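You operate a simulated robot arm through the tools that you are given. There is no shell and no other tool. Be economical: measure what you need, move in short steps, check, and stop when the job is done.

The job below is to be done with a simulated robot arm. You get a single attempt, and the scene is never put back.

JOB
Fetch the pen and stand it on top of the grey screw box on the green mat.

The check looks at the end state, three seconds after you hand in, the way a careful person would. Anything else that was tipped, shoved, dropped, spilled or broken makes it a failure.

ROBOT AND FRAMES
A 6-joint arm with a two-finger parallel gripper, fixed in place. Base frame: the origin is at the foot of the arm, x ahead of it, y to its left, z up; the work surface is at about z = 0. Lengths are in cm, angles in rad, forces in N, time in s.
With the tool pointing down near the work surface it reaches from about 14 to 58 cm from the base axis. Its first joint turns from -1.152 to 1.152 rad. Payload 2.1 kg.
The tool frame sits at the grasp point between the pads (the TCP): z along the fingers, y along the line on which they close. The tips reach 3 cm beyond it. Largest opening 9.4 cm; finger width 2.8, thickness 1; the body of the gripper, 5 by 9.6 cm, starts 5.5 cm behind the TCP.
Orientation is that of the tool frame in the base frame, as a unit quaternion [x, y, z, w]. With the fingers straight down and closing along the base's y, the tool's x points along the base's -x, its y along +y and its z along -z.

CONTROLS
- The arm moves only by the tool nudge_tool. Its argument "steps" is a list of rows, each a list of 7 numbers: the turn, a rotation vector about the tool's x, y, z in rad, then the shift along the tool's x, y, z in mm, then the opening, from 0 (shut) to 1 (fully open). In form: [[wx, wy, wz, tx, ty, tz, hand], ...]. A call has 1 to 10 rows; each row is the pose to reach, as a shift and turn from the pose commanded when the call began, along the tool's axes at that moment. Each row takes 0.2 s and may step no farther than 5 cm and 0.15 rad from the row before; otherwise, or with a gripper value out of range, the whole call is refused. A pose out of reach is approached as far as the arm can. The call stops where the force on the tool passes 40 N (or 10 N more than at its start, if that is more) or the arm is blocked; 0.2 s more then pass. The fingers move at their own pace (about 7.2 cm/s each) and stop on an object; they squeeze with about 42 N. The grip force told is the motor's: it shows also when the fingers shut on nothing. Time passes only in rows, and 0.2 s behind the last, so rows that repeat a pose let the fingers close. It gives the time, the measured TCP pose, the force on the tool (base axes), the opening and the grip force at its end, in the units of the frame above (readings bear some noise), and new pictures: "show" is both (left out), scene, wrist or none.
- Cameras (640 x 400 px; columns grow to the right, rows downward): "scene" is fixed at [6.05, -37.82, 47.97]; the picture's right is [0.72, -0.69, 0.00], its down [-0.41, -0.43, -0.80] and it looks along [0.55, 0.58, -0.60] (base axes); focal length 253 px, centre (320, 200). "wrist" rides on the gripper at [7.6, 1.4, -10.3] in the tool frame; the picture's right is [-0.18, 0.98, 0.00], its down [-0.75, -0.14, -0.64] and it looks along [-0.63, -0.12, 0.77] (tool axes); focal length 243 px, centre (320, 200). There is no depth. A picture from a camera that has moved, and an enlarged one, comes with that camera's place and axes in the base frame and with its lens.
- zoom(camera, box): a new picture of the part [left, top, right, bottom] of that camera's present view, enlarged. It takes no simulated time.
- finish_job(): hands the job in; it is judged then, once.

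Go step by step. Nothing tells you positions but the pictures and the camera data: compare them with the known pose of the tool, close in by small moves and look again before you grip or let go. The budget is 90 turns and 200 pictures, counting those below and the enlarged ones. Unless the task says otherwise, let go and move clear before handing in, and close with one line.

The tools are called after ">>>" as name(argument=value, ...) on one line, values as JSON. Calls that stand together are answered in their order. nudge_tool: Moves the arm, as the interface text tells. Its arguments: {"type":"object","properties":{"steps":{"type":"array","items":{"type":"array","items":{"type":"number"}}},"show":{"type":"string","enum":["both","scene","wrist","none"]}},"required":["steps"]} The other tools are called the same way: zoom (camera, box) takes an enlarged picture of a part of a camera's view; finish_job () hands the job in.

At the start:

```text
time: 0.0
eef_pos: [25.59, -15.28, 33.6]
orientation: [-0.001, 1.0, -0.001, 0.0]
ft_force: [0.5, -0.4, 0.2]
gripper_width: 9.37
grip_force: 0.1
```

scene: 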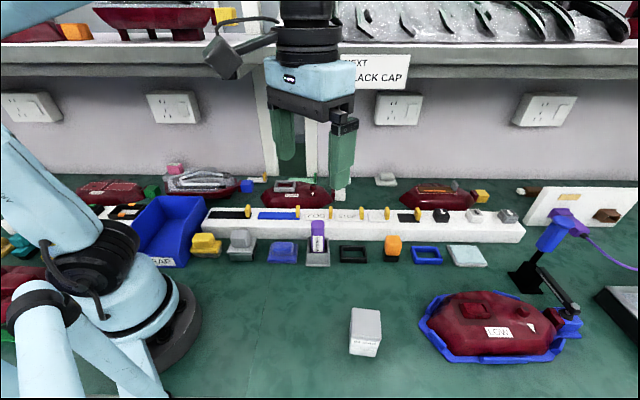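
wrist: 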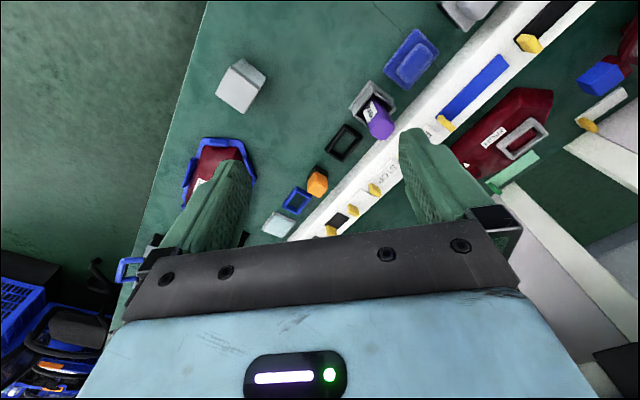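

I see a grey box on the mat and a purple-capped item in a grey holder, which may be the pen. I'll zoom in to identify them.

>>> zoom(camera="scene", box=[180, 180, 500, 380])

>>> zoom(camera="scene", box=[270, 200, 430, 300])

>>> zoom(camera="wrist", box=[200, 40, 420, 178])

>>> zoom(camera="scene", box=[0, 140, 320, 340])

>>> zoom(camera="scene", box=[320, 140, 640, 340])

```text
2.00 times, centred on (340, 280) of scene
camera zoom: at [6.05, -37.82, 47.97], right [0.72, -0.69, 0.0], down [-0.41, -0.43, -0.8], along [0.55, 0.58, -0.6], focal length 506 px, centre (280, 40)
```

zoom: 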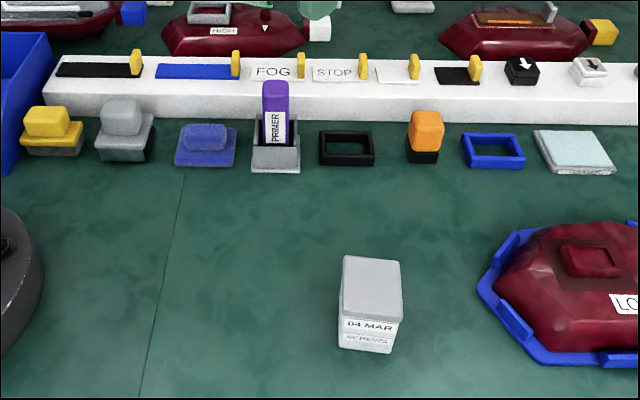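

```text
4.00 times, centred on (350, 250) of scene
camera zoom: at [6.05, -37.82, 47.97], right [0.72, -0.69, 0.0], down [-0.41, -0.43, -0.8], along [0.55, 0.58, -0.6], focal length 1013 px, centre (200, 0)
```

zoom: 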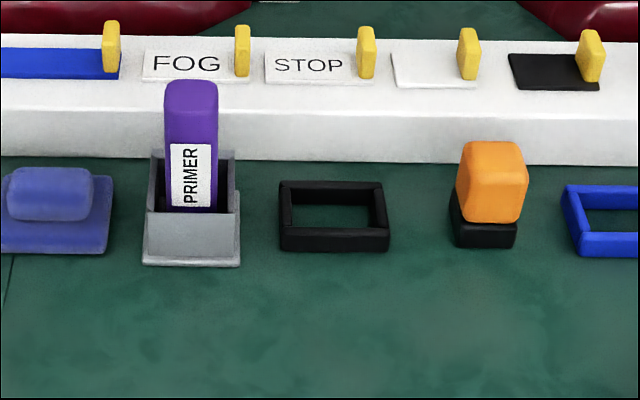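

```text
2.90 times, centred on (310, 109) of wrist
camera zoom: at [18.07, -13.81, 43.78], right [0.18, 0.98, 0.0], down [0.75, -0.14, 0.64], along [0.63, -0.12, -0.77], focal length 703 px, centre (349, 464)
```

zoom: 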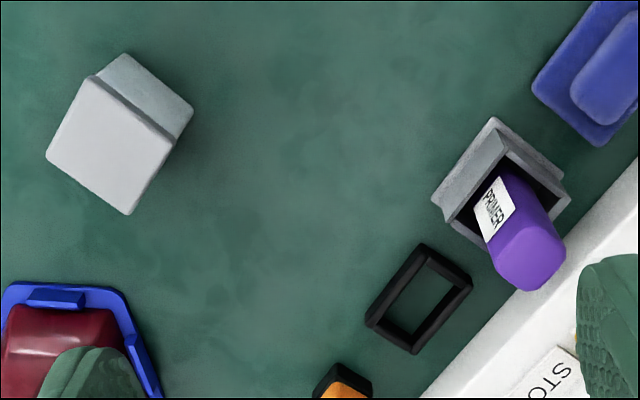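

```text
2.00 times, centred on (160, 240) of scene
camera zoom: at [6.05, -37.82, 47.97], right [0.72, -0.69, 0.0], down [-0.41, -0.43, -0.8], along [0.55, 0.58, -0.6], focal length 506 px, centre (640, 120)
```

zoom: 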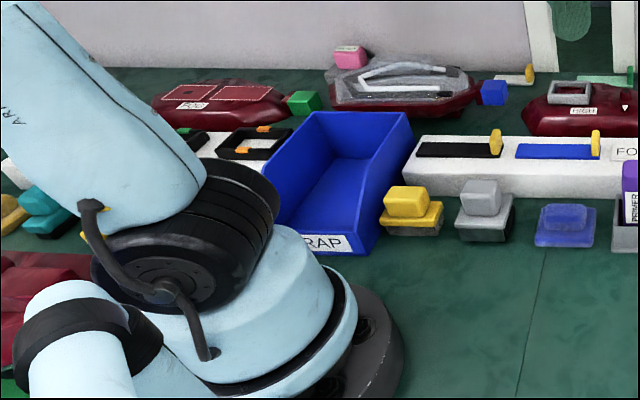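

```text
2.00 times, centred on (480, 240) of scene
camera zoom: at [6.05, -37.82, 47.97], right [0.72, -0.69, 0.0], down [-0.41, -0.43, -0.8], along [0.55, 0.58, -0.6], focal length 506 px, centre (0, 120)
```

zoom: 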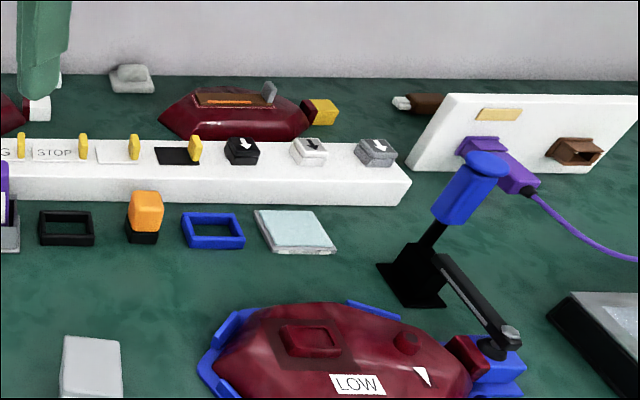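

The purple "PRIMER" item is a candidate, and there is also a brown item with a pale tip at the back. I'll look at both more closely.

>>> zoom(camera="scene", box=[490, 170, 570, 220])

>>> zoom(camera="scene", box=[295, 210, 343, 270])

>>> zoom(camera="scene", box=[335, 295, 399, 365])

>>> zoom(camera="wrist", box=[340, 60, 420, 160])

>>> zoom(camera="wrist", box=[200, 40, 280, 130])

```text
8.00 times, centred on (530, 195) of scene
camera zoom: at [6.05, -37.82, 47.97], right [0.72, -0.69, 0.0], down [-0.41, -0.43, -0.8], along [0.55, 0.58, -0.6], focal length 2026 px, centre (-1360, 240)
```

zoom: 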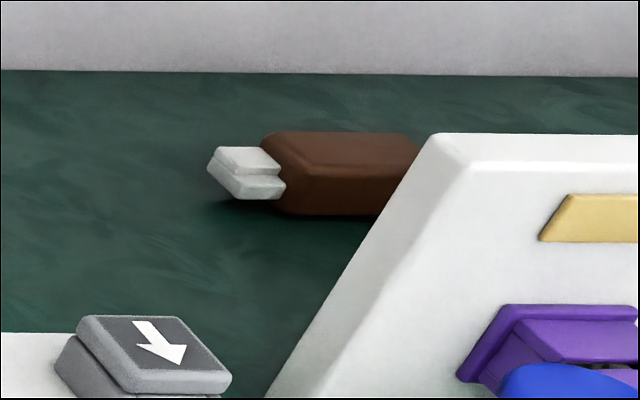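

```text
6.67 times, centred on (319, 240) of scene
camera zoom: at [6.05, -37.82, 47.97], right [0.72, -0.69, 0.0], down [-0.41, -0.43, -0.8], along [0.55, 0.58, -0.6], focal length 1688 px, centre (327, -67)
```

zoom: 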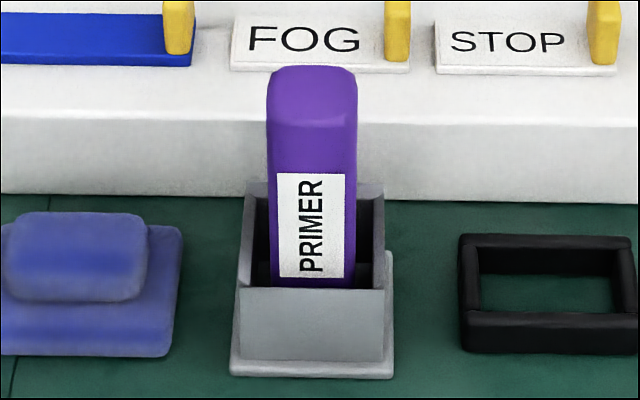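

```text
5.71 times, centred on (367, 330) of scene
camera zoom: at [6.05, -37.82, 47.97], right [0.72, -0.69, 0.0], down [-0.41, -0.43, -0.8], along [0.55, 0.58, -0.6], focal length 1447 px, centre (51, -543)
```

zoom: 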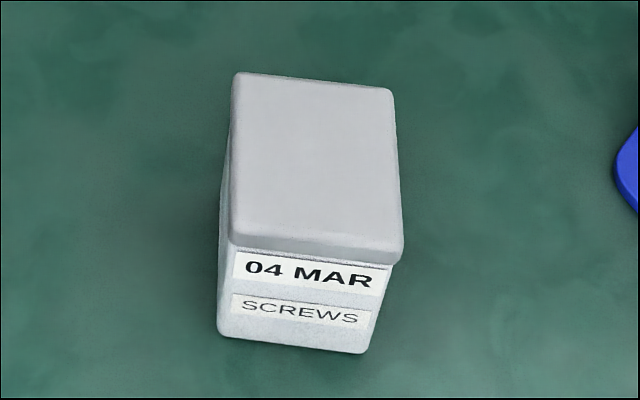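

```text
4.00 times, centred on (380, 110) of wrist
camera zoom: at [18.07, -13.81, 43.78], right [0.18, 0.98, 0.0], down [0.75, -0.14, 0.64], along [0.63, -0.12, -0.77], focal length 970 px, centre (80, 560)
```

zoom: 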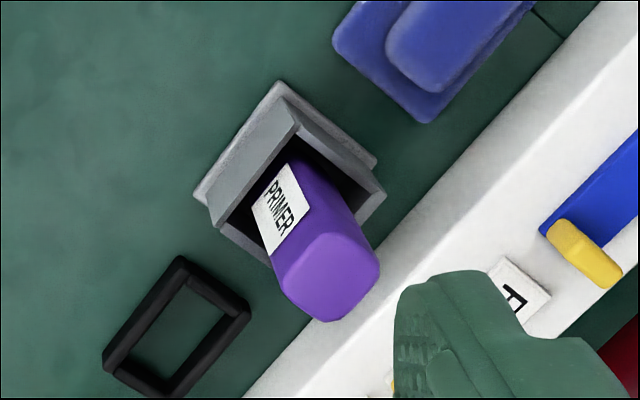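

```text
4.44 times, centred on (240, 85) of wrist
camera zoom: at [18.07, -13.81, 43.78], right [0.18, 0.98, 0.0], down [0.75, -0.14, 0.64], along [0.63, -0.12, -0.77], focal length 1078 px, centre (676, 711)
```

zoom: 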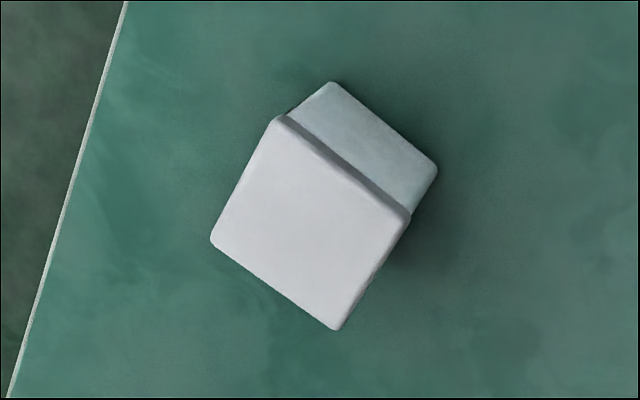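

The pen should be the purple PRIMER piece, standing in its grey holder. I put its top at about (33.7, -7.9, 10.7), turned about 44°. The screw-box top is about (26.3, -27.5, 6.4). I'll turn the gripper to match and hover above the pen.

>>> nudge_tool(steps=[[0, 0, -0.128, -13, 12, 15, 1], [0, 0, -0.256, -27, 24, 30, 1], [0, 0, -0.384, -40, 36, 45, 1], [0, 0, -0.512, -54, 48, 60, 1], [0, 0, -0.64, -67, 60, 75, 1], [0, 0, -0.767, -81, 73, 90, 1], [0, 0, -0.767, -81, 73, 100, 1]])

```text
time: 1.6
eef_pos: [33.67, -8.1, 23.31]
orientation: [-0.375, 0.927, -0.001, 0.001]
ft_force: [0.7, 0.0, 1.2]
gripper_width: 9.39
grip_force: 0.0
camera wrist: at [27.26, -12.33, 33.58], right [-0.55, 0.83, 0.0], down [0.64, 0.42, 0.64], along [0.54, 0.35, -0.77], focal length 243 px, centre (320, 200)
```

scene: 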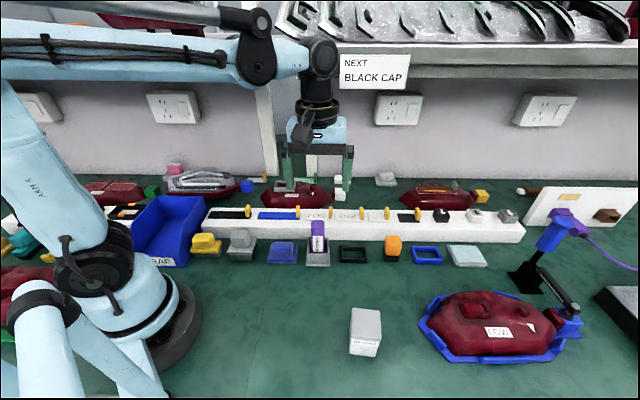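
wrist: 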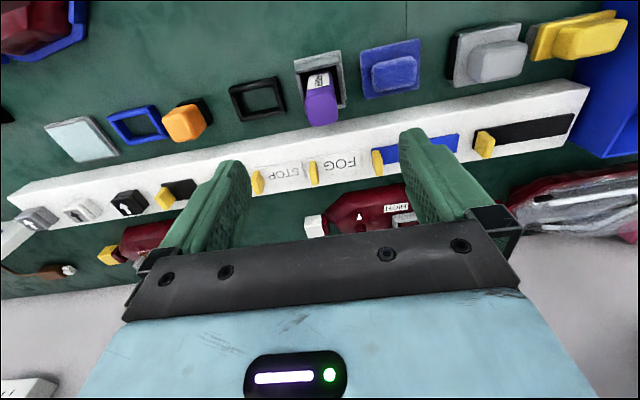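

The gripper is above the pen. I'll zoom in to check its position and alignment.

>>> zoom(camera="wrist", box=[280, 40, 360, 135])

>>> zoom(camera="wrist", box=[160, 20, 480, 220])

```text
4.21 times, centred on (320, 88) of wrist
camera zoom: at [27.26, -12.33, 33.58], right [-0.55, 0.83, 0.0], down [0.64, 0.42, 0.64], along [0.54, 0.35, -0.77], focal length 1022 px, centre (320, 674)
```

zoom: 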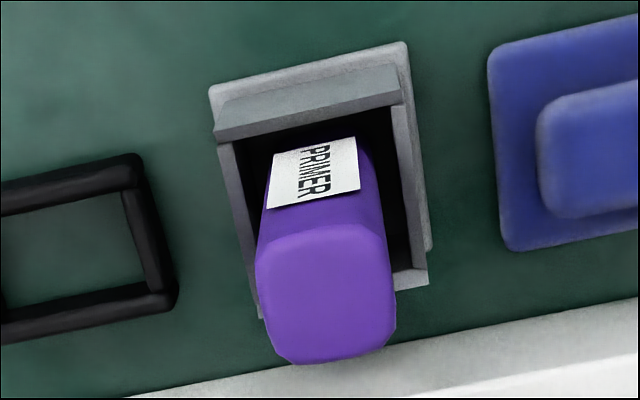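

```text
2.00 times, centred on (320, 120) of wrist
camera zoom: at [27.26, -12.33, 33.58], right [-0.55, 0.83, 0.0], down [0.64, 0.42, 0.64], along [0.54, 0.35, -0.77], focal length 485 px, centre (320, 360)
```

zoom: 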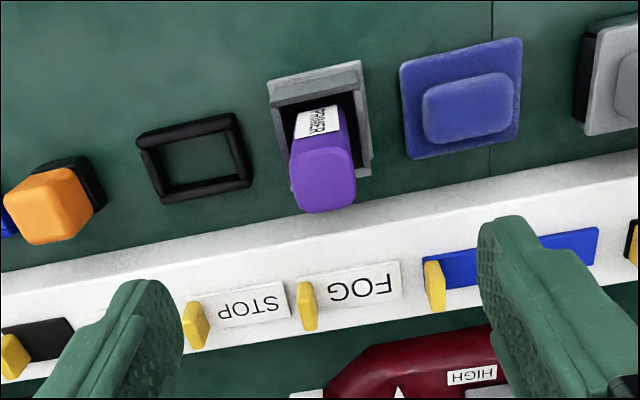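

The pen top triangulates to about (33.9, -7.9), so only a small shift is needed. I'll descend most of the way with the fingers open and check.

>>> nudge_tool(steps=[[0, 0, 0, -2, 0, 30, 1], [0, 0, 0, -2.7, 0, 60, 1], [0, 0, 0, -2.7, 0, 85, 1], [0, 0, 0, -2.7, 0, 100, 1], [0, 0, 0, -2.7, 0, 110, 1]])

>>> zoom(camera="scene", box=[240, 150, 400, 275])

```text
time: 2.8
eef_pos: [33.92, -7.88, 12.57]
orientation: [-0.375, 0.927, -0.001, 0.0]
ft_force: [-0.3, 0.4, 0.1]
gripper_width: 9.39
grip_force: 0.1
camera wrist: at [27.57, -12.1, 22.82], right [-0.55, 0.84, 0.0], down [0.64, 0.42, 0.64], along [0.54, 0.35, -0.77], focal length 243 px, centre (320, 200)
```

scene: 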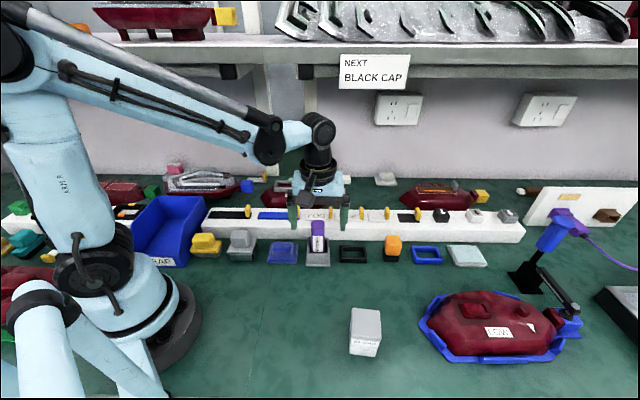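
wrist: 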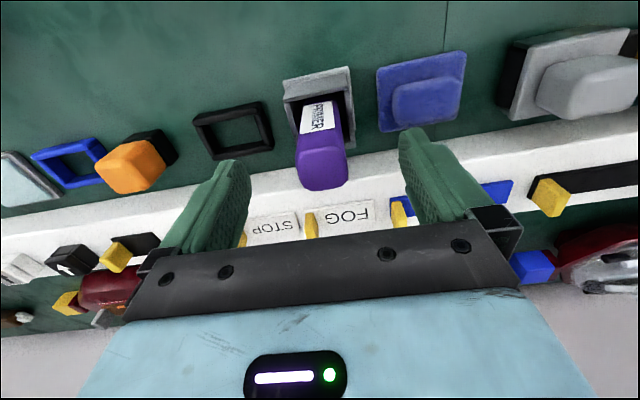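

```text
3.20 times, centred on (320, 212) of scene
camera zoom: at [6.05, -37.82, 47.97], right [0.72, -0.69, 0.0], down [-0.41, -0.43, -0.8], along [0.55, 0.58, -0.6], focal length 810 px, centre (320, 160)
```

zoom: 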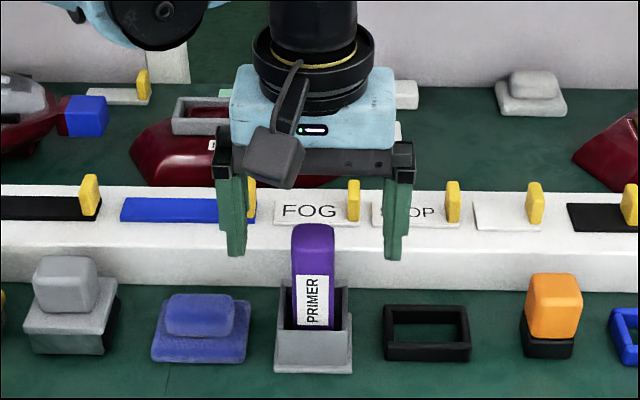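

The fingers straddle the pen with even gaps. I'll descend to z ≈ 8.5 so the tips stay above the holder walls.

>>> nudge_tool(steps=[[0, 0, 0, -1.5, 0, 15, 1], [0, 0, 0, -1.5, 0, 28, 1], [0, 0, 0, -1.5, 0, 39, 1]])

>>> zoom(camera="scene", box=[270, 180, 370, 275])

```text
time: 3.6
eef_pos: [34.05, -7.74, 8.64]
orientation: [-0.374, 0.927, 0.0, 0.0]
ft_force: [-0.5, -0.5, 0.3]
gripper_width: 9.39
grip_force: 0.1
camera wrist: at [27.69, -11.9, 18.81], right [-0.55, 0.84, 0.0], down [0.64, 0.42, 0.64], along [0.54, 0.35, -0.77], focal length 243 px, centre (320, 200)
```

scene: 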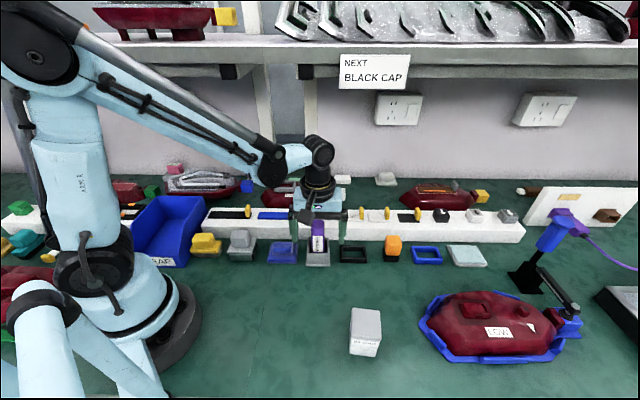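
wrist: 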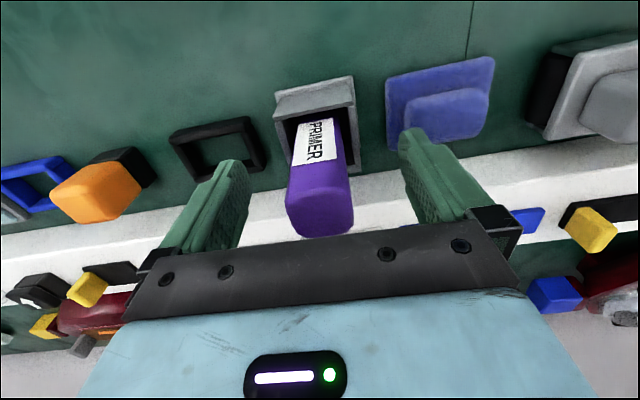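

```text
4.21 times, centred on (320, 228) of scene
camera zoom: at [6.05, -37.82, 47.97], right [0.72, -0.69, 0.0], down [-0.41, -0.43, -0.8], along [0.55, 0.58, -0.6], focal length 1066 px, centre (320, 84)
```

zoom: 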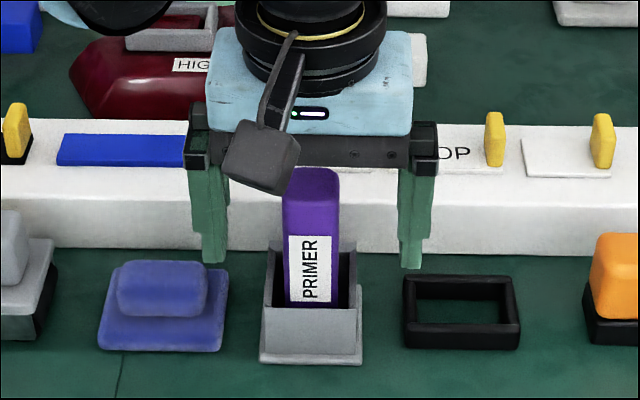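

The pen is centred between the fingers, so I'll close on it now.

>>> nudge_tool(steps=[[0, 0, 0, 0, 0, 0, 0.6], [0, 0, 0, 0, 0, 0, 0.3], [0, 0, 0, 0, 0, 0, 0.2], [0, 0, 0, 0, 0, 0, 0.0], [0, 0, 0, 0, 0, 0, 0.0], [0, 0, 0, 0, 0, 0, 0.0]])

>>> zoom(camera="scene", box=[270, 180, 370, 275])

```text
time: 5.0
eef_pos: [34.15, -7.7, 8.6]
orientation: [-0.374, 0.927, -0.001, 0.0]
ft_force: [0.5, -0.1, -1.0]
gripper_width: 3.02
grip_force: 41.9
camera wrist: at [27.69, -11.91, 18.82], right [-0.55, 0.84, 0.0], down [0.64, 0.42, 0.64], along [0.54, 0.35, -0.77], focal length 243 px, centre (320, 200)
```

scene: 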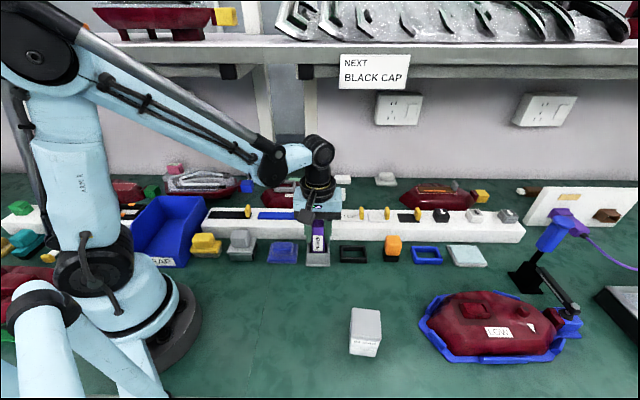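
wrist: 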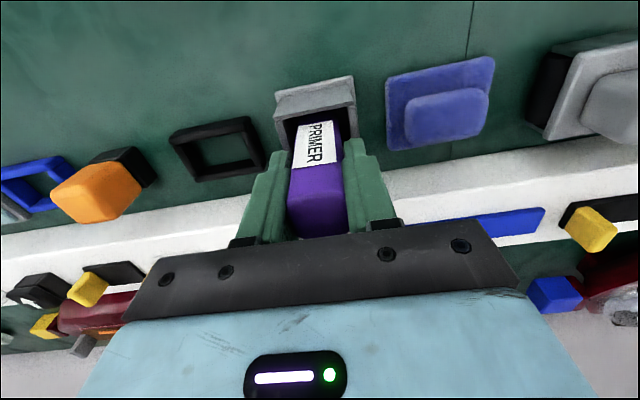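

```text
4.21 times, centred on (320, 228) of scene
camera zoom: at [6.05, -37.82, 47.97], right [0.72, -0.69, 0.0], down [-0.41, -0.43, -0.8], along [0.55, 0.58, -0.6], focal length 1066 px, centre (320, 84)
```

zoom: 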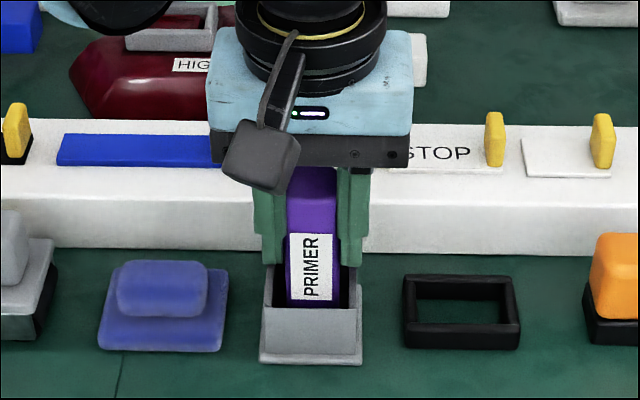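

The pen is gripped at 3.0 cm wide. I'll lift slowly and watch that the holder stays put.

>>> nudge_tool(steps=[[0, 0, 0, 0, 0, -8, 0], [0, 0, 0, 0, 0, -18, 0], [0, 0, 0, 0, 0, -30, 0], [0, 0, 0, 0, 0, -45, 0], [0, 0, 0, 0, 0, -60, 0]])

>>> zoom(camera="scene", box=[270, 160, 370, 275])

```text
time: 6.2
eef_pos: [33.87, -7.65, 14.77]
orientation: [-0.375, 0.927, -0.001, 0.001]
ft_force: [0.8, 0.1, -0.1]
gripper_width: 3.02
grip_force: 42.1
camera wrist: at [27.6, -11.89, 25.01], right [-0.55, 0.84, 0.0], down [0.64, 0.42, 0.64], along [0.54, 0.35, -0.77], focal length 243 px, centre (320, 200)
```

scene: 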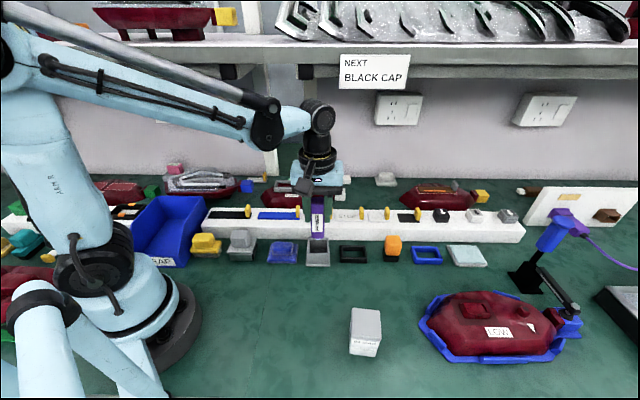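
wrist: 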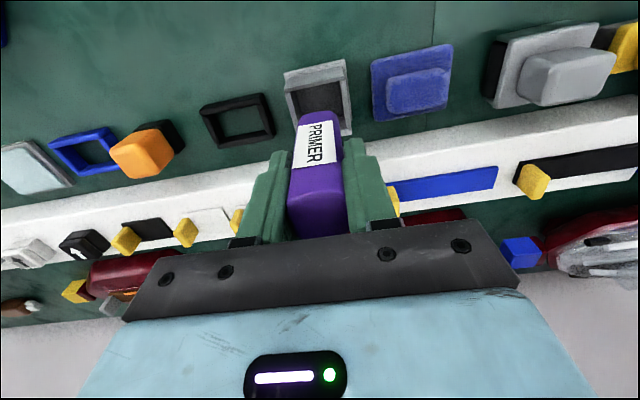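

```text
3.48 times, centred on (320, 218) of scene
camera zoom: at [6.05, -37.82, 47.97], right [0.72, -0.69, 0.0], down [-0.41, -0.43, -0.8], along [0.55, 0.58, -0.6], focal length 881 px, centre (320, 139)
```

zoom: 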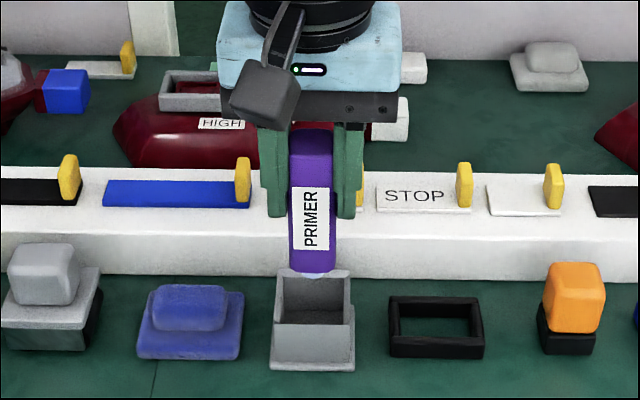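

The pen came free and the holder did not move. I'll raise it more and look at its bottom end before carrying it.

>>> nudge_tool(steps=[[0, 0, 0, 0, 0, -20, 0], [0, 0, 0, 0, 0, -40, 0], [0, 0, 0, 0, 0, -60, 0]])

>>> zoom(camera="scene", box=[290, 170, 350, 270])

```text
time: 7.0
eef_pos: [34.02, -7.65, 20.64]
orientation: [-0.375, 0.927, 0.0, 0.0]
ft_force: [-0.2, 0.3, 0.0]
gripper_width: 3.0
grip_force: 41.9
camera wrist: at [27.64, -11.88, 30.91], right [-0.55, 0.84, 0.0], down [0.64, 0.42, 0.64], along [0.54, 0.35, -0.77], focal length 243 px, centre (320, 200)
```

scene: 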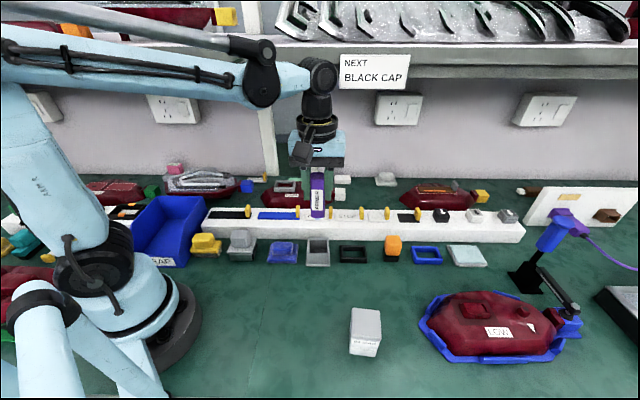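
wrist: 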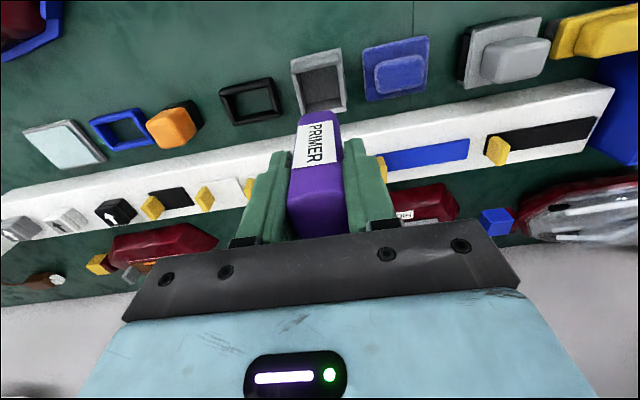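

```text
4.00 times, centred on (320, 220) of scene
camera zoom: at [6.05, -37.82, 47.97], right [0.72, -0.69, 0.0], down [-0.41, -0.43, -0.8], along [0.55, 0.58, -0.6], focal length 1013 px, centre (320, 120)
```

zoom: 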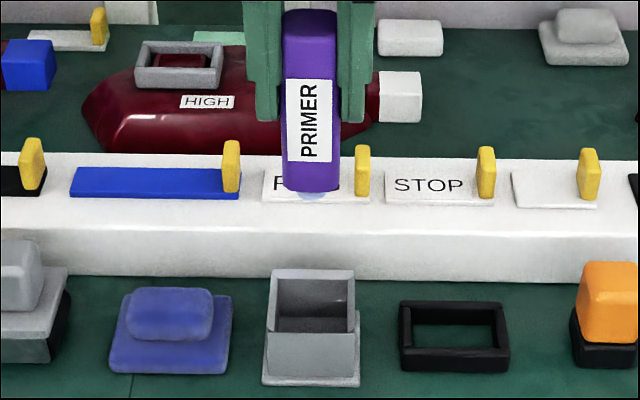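

There is a small pale nub below the pen's bottom end. I'll look closer, since it decides which end the pen can stand on.

>>> zoom(camera="scene", box=[306, 205, 330, 225])

```text
16.00 times, centred on (318, 215) of scene
camera zoom: at [6.05, -37.82, 47.97], right [0.72, -0.69, 0.0], down [-0.41, -0.43, -0.8], along [0.55, 0.58, -0.6], focal length 4052 px, centre (352, -40)
```

zoom: 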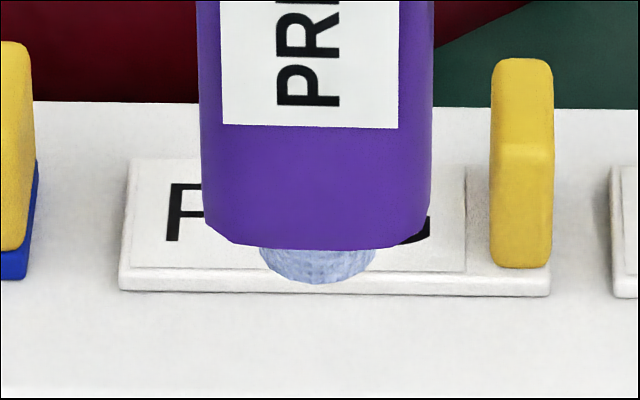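

The pale nub is a felt nib, so the pen cannot stand on that end and needs to be flipped nib-up. I'll lay it on the free patch of mat, regrip it across its body, then turn it upright. First I'll carry it clear of the row and yaw the tool so that the camera will end up on top when I tilt.

>>> nudge_tool(steps=[[0, 0, -0.13, 15, 0, -20, 0], [0, 0, -0.26, 30, 0, -40, 0], [0, 0, -0.39, 45, 0, -40, 0], [0, 0, -0.52, 60, 0, -40, 0], [0, 0, -0.65, 75, 0, -40, 0], [0, 0, -0.78, 90, 0, -40, 0], [0, 0, -0.91, 105, 0, -40, 0], [0, 0, -1.04, 118, 0, -40, 0], [0, 0, -1.17, 118, 0, -40, 0]])

```text
time: 9.0
eef_pos: [25.57, -16.05, 24.72]
orientation: [0.825, -0.565, 0.001, 0.0]
ft_force: [0.0, -0.2, 0.5]
gripper_width: 3.0
grip_force: 41.4
camera wrist: at [27.08, -23.59, 34.95], right [-0.98, -0.18, 0.0], down [-0.14, 0.75, 0.64], along [-0.12, 0.63, -0.77], focal length 243 px, centre (320, 200)
```

scene: 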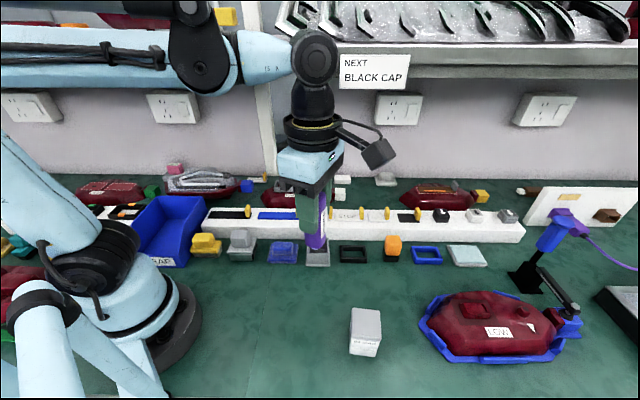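
wrist: 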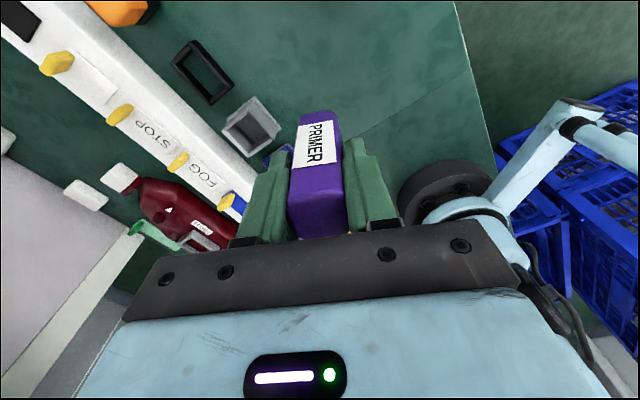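

The yaw works so far. I'll finish it so the tool's x points radially outward.

>>> nudge_tool(steps=[[0, 0, -0.13, 0, 0, 0, 0], [0, 0, -0.26, 0, 0, 0, 0], [0, 0, -0.39, 0, 0, 0, 0], [0, 0, -0.52, 0, 0, 0, 0], [0, 0, -0.645, 0, 0, 0, 0], [0, 0, -0.645, 0, 0, 0, 0]])

```text
time: 10.4
eef_pos: [27.22, -12.53, 24.75]
orientation: [0.961, -0.277, 0.001, 0.001]
ft_force: [0.4, -0.3, 0.2]
gripper_width: 2.94
grip_force: 41.7
out of reach, approached as far as the arm can: row 5, 6
camera wrist: at [32.93, -17.75, 34.92], right [-0.68, -0.73, 0.0], down [-0.56, 0.52, 0.64], along [-0.47, 0.43, -0.77], focal length 243 px, centre (320, 200)
```

scene: 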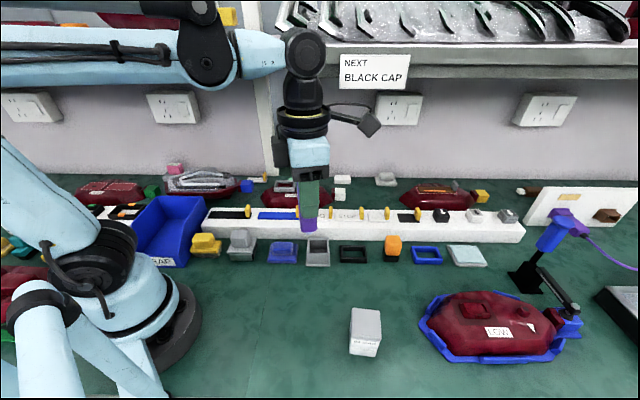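
wrist: 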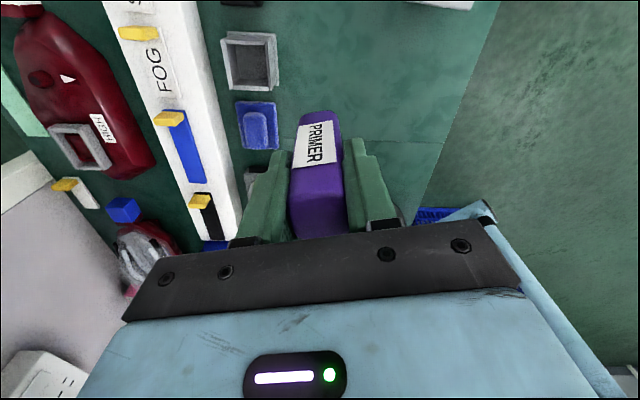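

The last joint stops about 172° from radial, so I'll back off the yaw a little and see where the commanded pose stands.

>>> nudge_tool(steps=[[0, 0, 0.1, 0, 0, 0, 0], [0, 0, 0.2, 0, 0, 0, 0], [0, 0, 0.2, 0, 0, 0, 0]], show="none")

```text
time: 11.2
eef_pos: [27.21, -12.82, 24.61]
orientation: [0.928, -0.371, 0.001, 0.0]
ft_force: [0.4, 0.5, 0.4]
gripper_width: 2.98
grip_force: 42.3
```

Now I'll tilt the tool toward horizontal while high up, to test reach.

>>> nudge_tool(steps=[[0, 0.14, 0, 4, 4, 0, 0], [0, 0.28, 0, 8, 8, 0, 0], [0, 0.42, 0, 12, 12, 0, 0], [0, 0.56, 0, 16, 16, 0, 0], [0, 0.7, 0, 20, 20, 0, 0], [0, 0.84, 0, 24, 26, 0, 0], [0, 0.98, 0, 26, 32, 0, 0], [0, 1.12, 0, 26, 32, 0, 0]])

```text
time: 13.0
eef_pos: [26.99, -16.85, 24.48]
orientation: [0.786, -0.313, 0.495, 0.197]
ft_force: [0.2, -0.1, -0.6]
gripper_width: 2.99
grip_force: 42.5
camera wrist: at [21.86, -13.73, 35.78], right [-0.73, -0.66, -0.17], down [-0.56, 0.72, -0.4], along [0.38, -0.2, -0.9], focal length 243 px, centre (320, 200)
```

scene: 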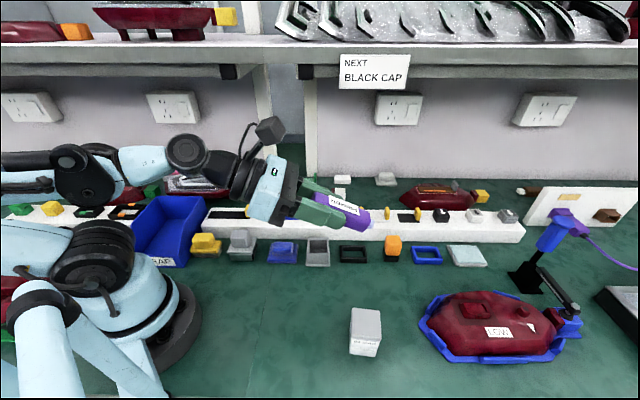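
wrist: 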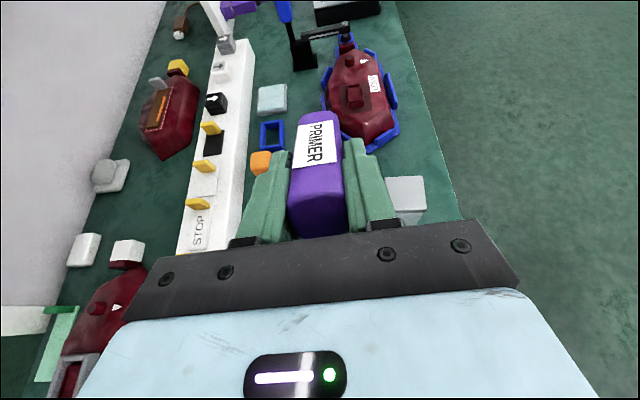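

Tilted to 64° with good clearance, and the spot below is empty mat. I'll lower and tilt slightly more, to about 72°.

>>> nudge_tool(steps=[[0, 0.03, 0, -27, 0, 13, 0], [0, 0.06, 0, -54, 0, 26, 0], [0, 0.09, 0, -81, 0, 39, 0], [0, 0.12, 0, -108, 0, 52, 0], [0, 0.14, 0, -135, 0, 65, 0]])

```text
time: 14.2
eef_pos: [29.45, -17.77, 16.41]
orientation: [0.75, -0.299, 0.548, 0.219]
ft_force: [-0.5, 0.0, -0.6]
gripper_width: 3.1
grip_force: 42.0
out of reach, approached as far as the arm can: row 4, 5
camera wrist: at [23.1, -13.65, 26.7], right [-0.72, -0.67, -0.17], down [-0.51, 0.68, -0.52], along [0.47, -0.28, -0.84], focal length 243 px, centre (320, 200)
```

scene: 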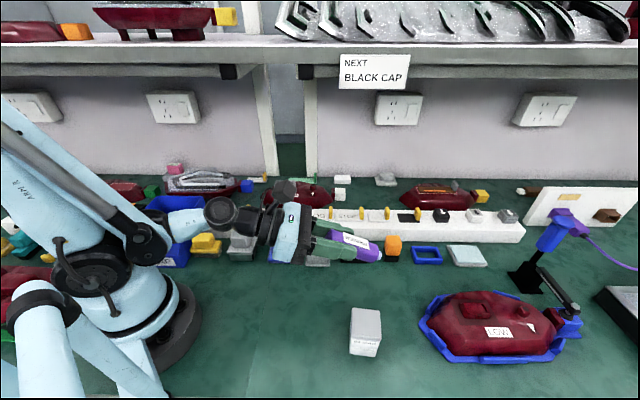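
wrist: 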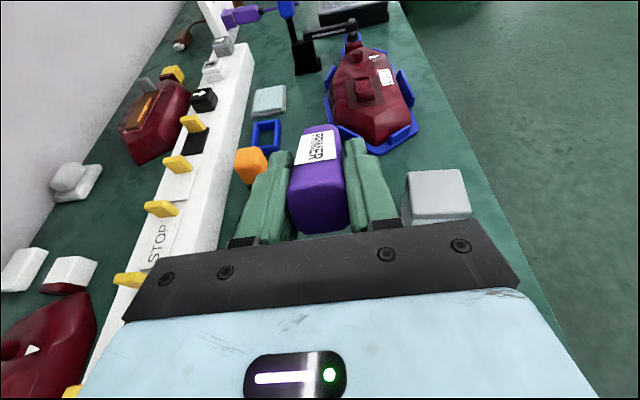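

The arm is folded too tightly there. I'll extend about 5 cm along the heading, still over free mat between the box and the row, and then lower.

>>> nudge_tool(steps=[[0, 0, 0, 7, 0, 23, 0], [0, 0, 0, 15, 0, 46, 0], [0, 0, 0, -12, 0, 55, 0], [0, 0, 0, -38, 0, 63, 0], [0, 0, 0, -65, 0, 72, 0]])

```text
time: 15.4
eef_pos: [29.93, -20.08, 15.7]
orientation: [0.75, -0.299, 0.548, 0.219]
ft_force: [-0.1, 0.0, 0.0]
gripper_width: 3.1
grip_force: 42.3
out of reach, approached as far as the arm can: row 3, 4, 5
camera wrist: at [23.63, -16.05, 25.98], right [-0.72, -0.67, -0.17], down [-0.51, 0.68, -0.52], along [0.47, -0.28, -0.83], focal length 243 px, centre (320, 200)
```

scene: 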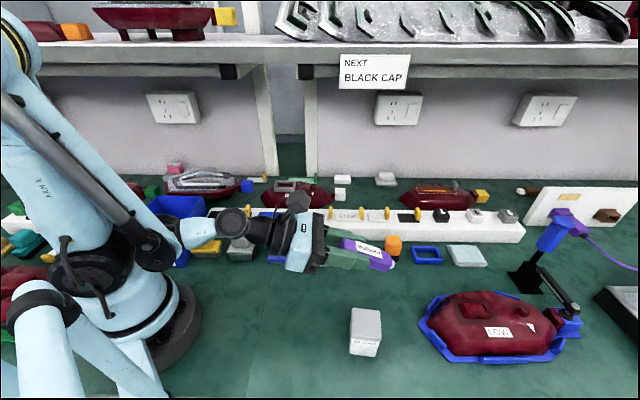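
wrist: 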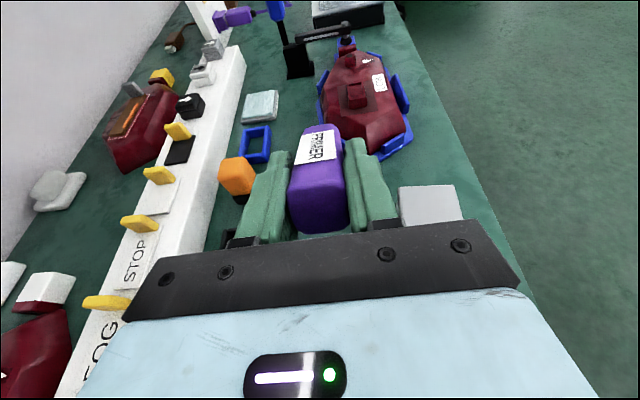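

The limit is the wrist bend, so at low height I need less tilt. I'll ease to about 52° and try lowering again.

>>> nudge_tool(steps=[[0, -0.12, 0, 3, -4, 10, 0], [0, -0.24, 0, 6, -9, 20, 0], [0, -0.35, 0, 9, -14, 28, 0], [0, -0.35, 0, -10, -14, 33, 0], [0, -0.35, 0, -26, -14, 39, 0], [0, -0.35, 0, -45, -14, 45, 0]])

```text
time: 16.8
eef_pos: [33.47, -20.8, 10.2]
orientation: [0.834, -0.333, 0.408, 0.164]
ft_force: [-0.3, 0.8, 0.0]
gripper_width: 3.11
grip_force: 42.1
camera wrist: at [30.08, -19.46, 22.44], right [-0.76, -0.64, -0.14], down [-0.61, 0.77, -0.2], along [0.24, -0.07, -0.97], focal length 243 px, centre (320, 200)
```

scene: 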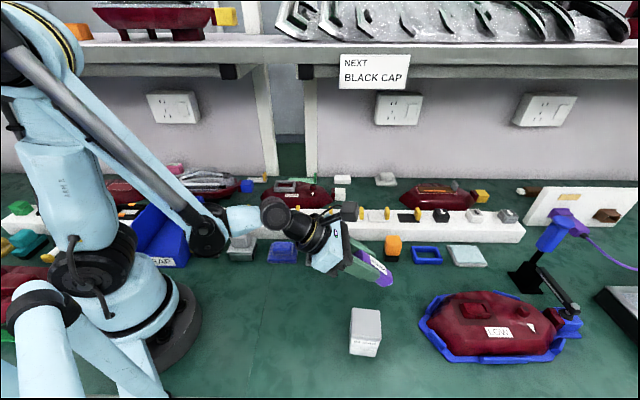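
wrist: 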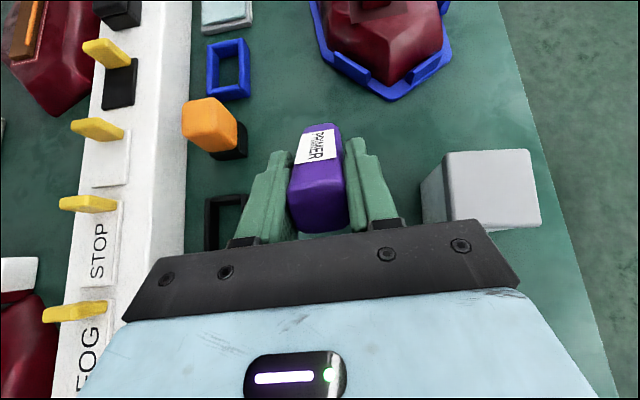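

This tilt is reachable. I'll keep lowering toward nib contact.

>>> nudge_tool(steps=[[0, 0, 0, -14, 0, 11, 0], [0, 0, 0, -27, 0, 21, 0]])

>>> zoom(camera="scene", box=[290, 200, 450, 300])

```text
time: 17.4
eef_pos: [33.71, -21.18, 7.88]
orientation: [0.835, -0.332, 0.408, 0.163]
ft_force: [1.1, -0.3, 0.4]
gripper_width: 3.12
grip_force: 42.2
out of reach, approached as far as the arm can: row 2
camera wrist: at [30.33, -19.79, 20.19], right [-0.76, -0.64, -0.14], down [-0.61, 0.77, -0.2], along [0.24, -0.07, -0.97], focal length 243 px, centre (320, 200)
```

scene: 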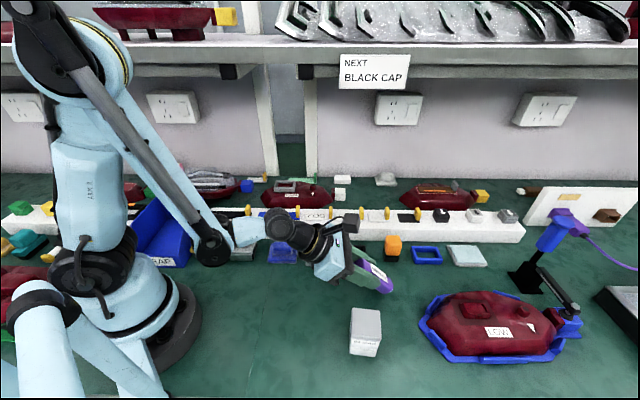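
wrist: 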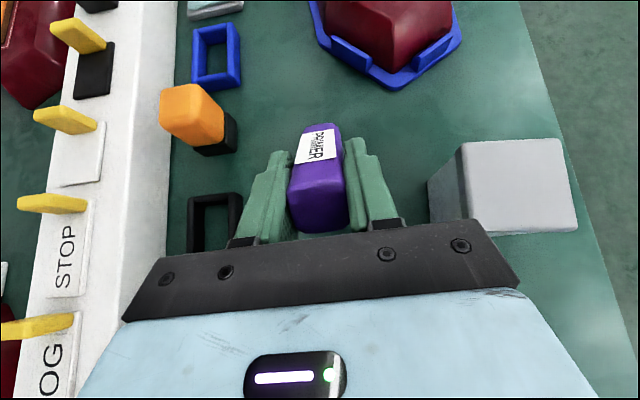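

```text
4.00 times, centred on (370, 250) of scene
camera zoom: at [6.04, -37.82, 47.97], right [0.72, -0.69, 0.0], down [-0.41, -0.43, -0.8], along [0.55, 0.58, -0.6], focal length 1013 px, centre (120, 0)
```

zoom: 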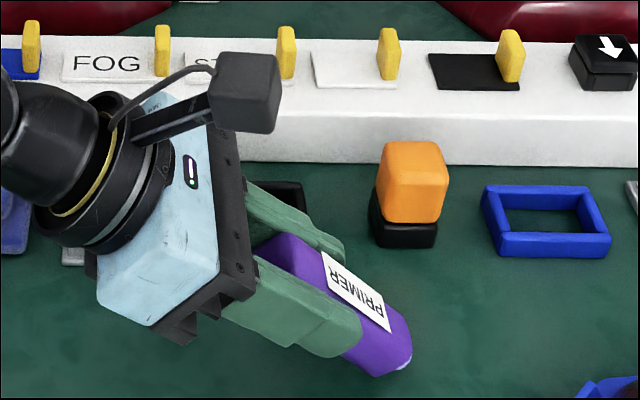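

I'm at the wrist limit here, so I'll ease the tilt to about 48° and lower gently to just above contact.

>>> nudge_tool(steps=[[0, -0.04, 0, -4, 0, 3, 0], [0, -0.08, 0, -8, 0, 6, 0], [0, -0.08, 0, -10, 0, 8, 0]])

>>> zoom(camera="scene", box=[340, 240, 420, 310])

```text
time: 18.2
eef_pos: [33.73, -21.07, 6.65]
orientation: [0.85, -0.338, 0.376, 0.149]
ft_force: [-11.6, 13.2, 26.6]
gripper_width: 3.09
grip_force: 42.4
camera wrist: at [31.14, -20.36, 19.08], right [-0.77, -0.63, -0.14], down [-0.62, 0.78, -0.12], along [0.18, -0.01, -0.98], focal length 243 px, centre (320, 200)
```

scene: 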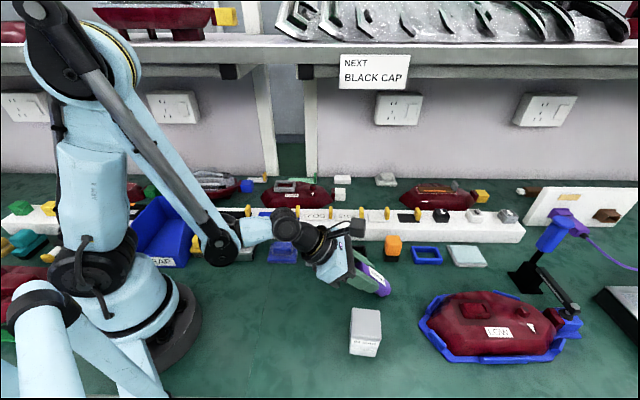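
wrist: 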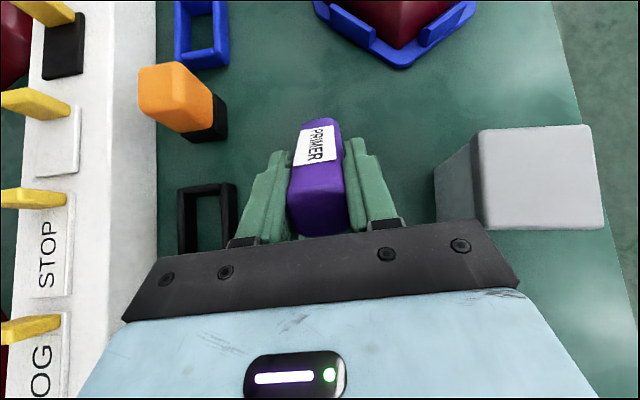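

```text
5.71 times, centred on (380, 275) of scene
camera zoom: at [6.04, -37.81, 47.98], right [0.72, -0.69, 0.0], down [-0.41, -0.43, -0.8], along [0.55, 0.58, -0.6], focal length 1447 px, centre (-23, -229)
```

zoom: 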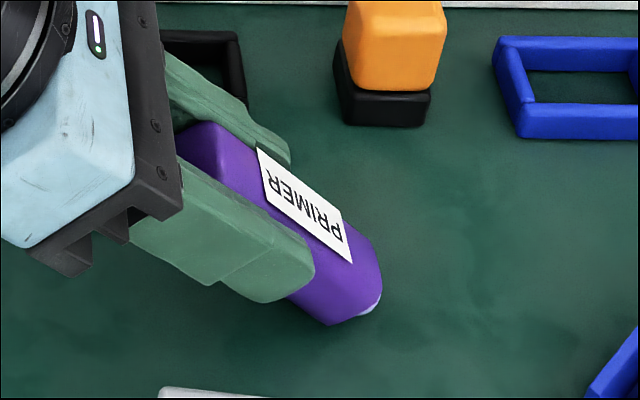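

The nib just touches the mat (about 30 N). I'll relieve the force by 3 mm, then open a little so the pen tips down between the fingers.

>>> nudge_tool(steps=[[0, 0, 0, 2, 0, -2, 0], [0, 0, 0, 2, 0, -2, 0], [0, 0, 0, 2, 0, -2, 0.42], [0, 0, 0, 2, 0, -2, 0.46], [0, 0, 0, 2, 0, -2, 0.5], [0, 0, 0, 2, 0, -2, 0.5], [0, 0, 0, 2, 0, -2, 0.5]])

>>> zoom(camera="scene", box=[320, 230, 440, 330])

```text
time: 19.8
eef_pos: [33.75, -21.16, 6.79]
orientation: [0.849, -0.339, 0.375, 0.151]
ft_force: [-0.2, -0.1, -0.3]
gripper_width: 4.71
grip_force: 0.1
camera wrist: at [31.14, -20.41, 19.27], right [-0.77, -0.63, -0.14], down [-0.62, 0.78, -0.12], along [0.18, -0.01, -0.98], focal length 243 px, centre (320, 200)
```

scene: 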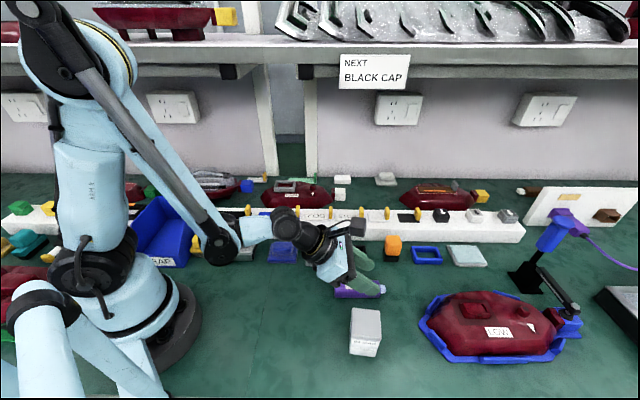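
wrist: 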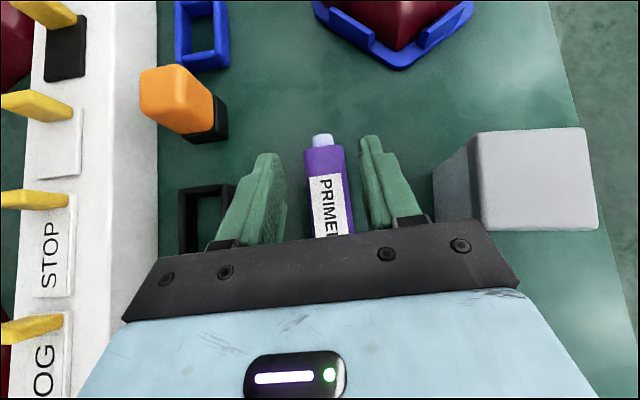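

```text
4.00 times, centred on (380, 280) of scene
camera zoom: at [6.05, -37.82, 47.97], right [0.72, -0.69, 0.0], down [-0.41, -0.43, -0.8], along [0.55, 0.58, -0.6], focal length 1013 px, centre (80, -120)
```

zoom: 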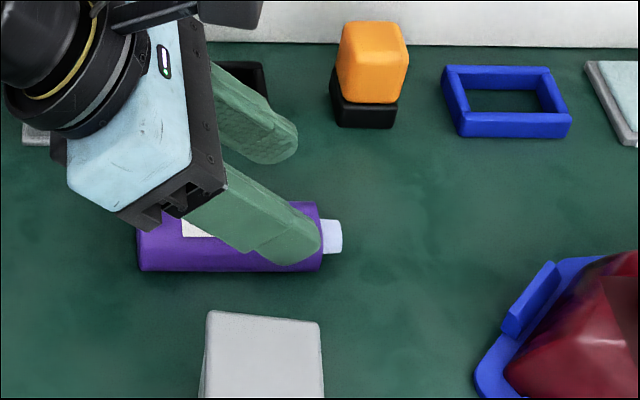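

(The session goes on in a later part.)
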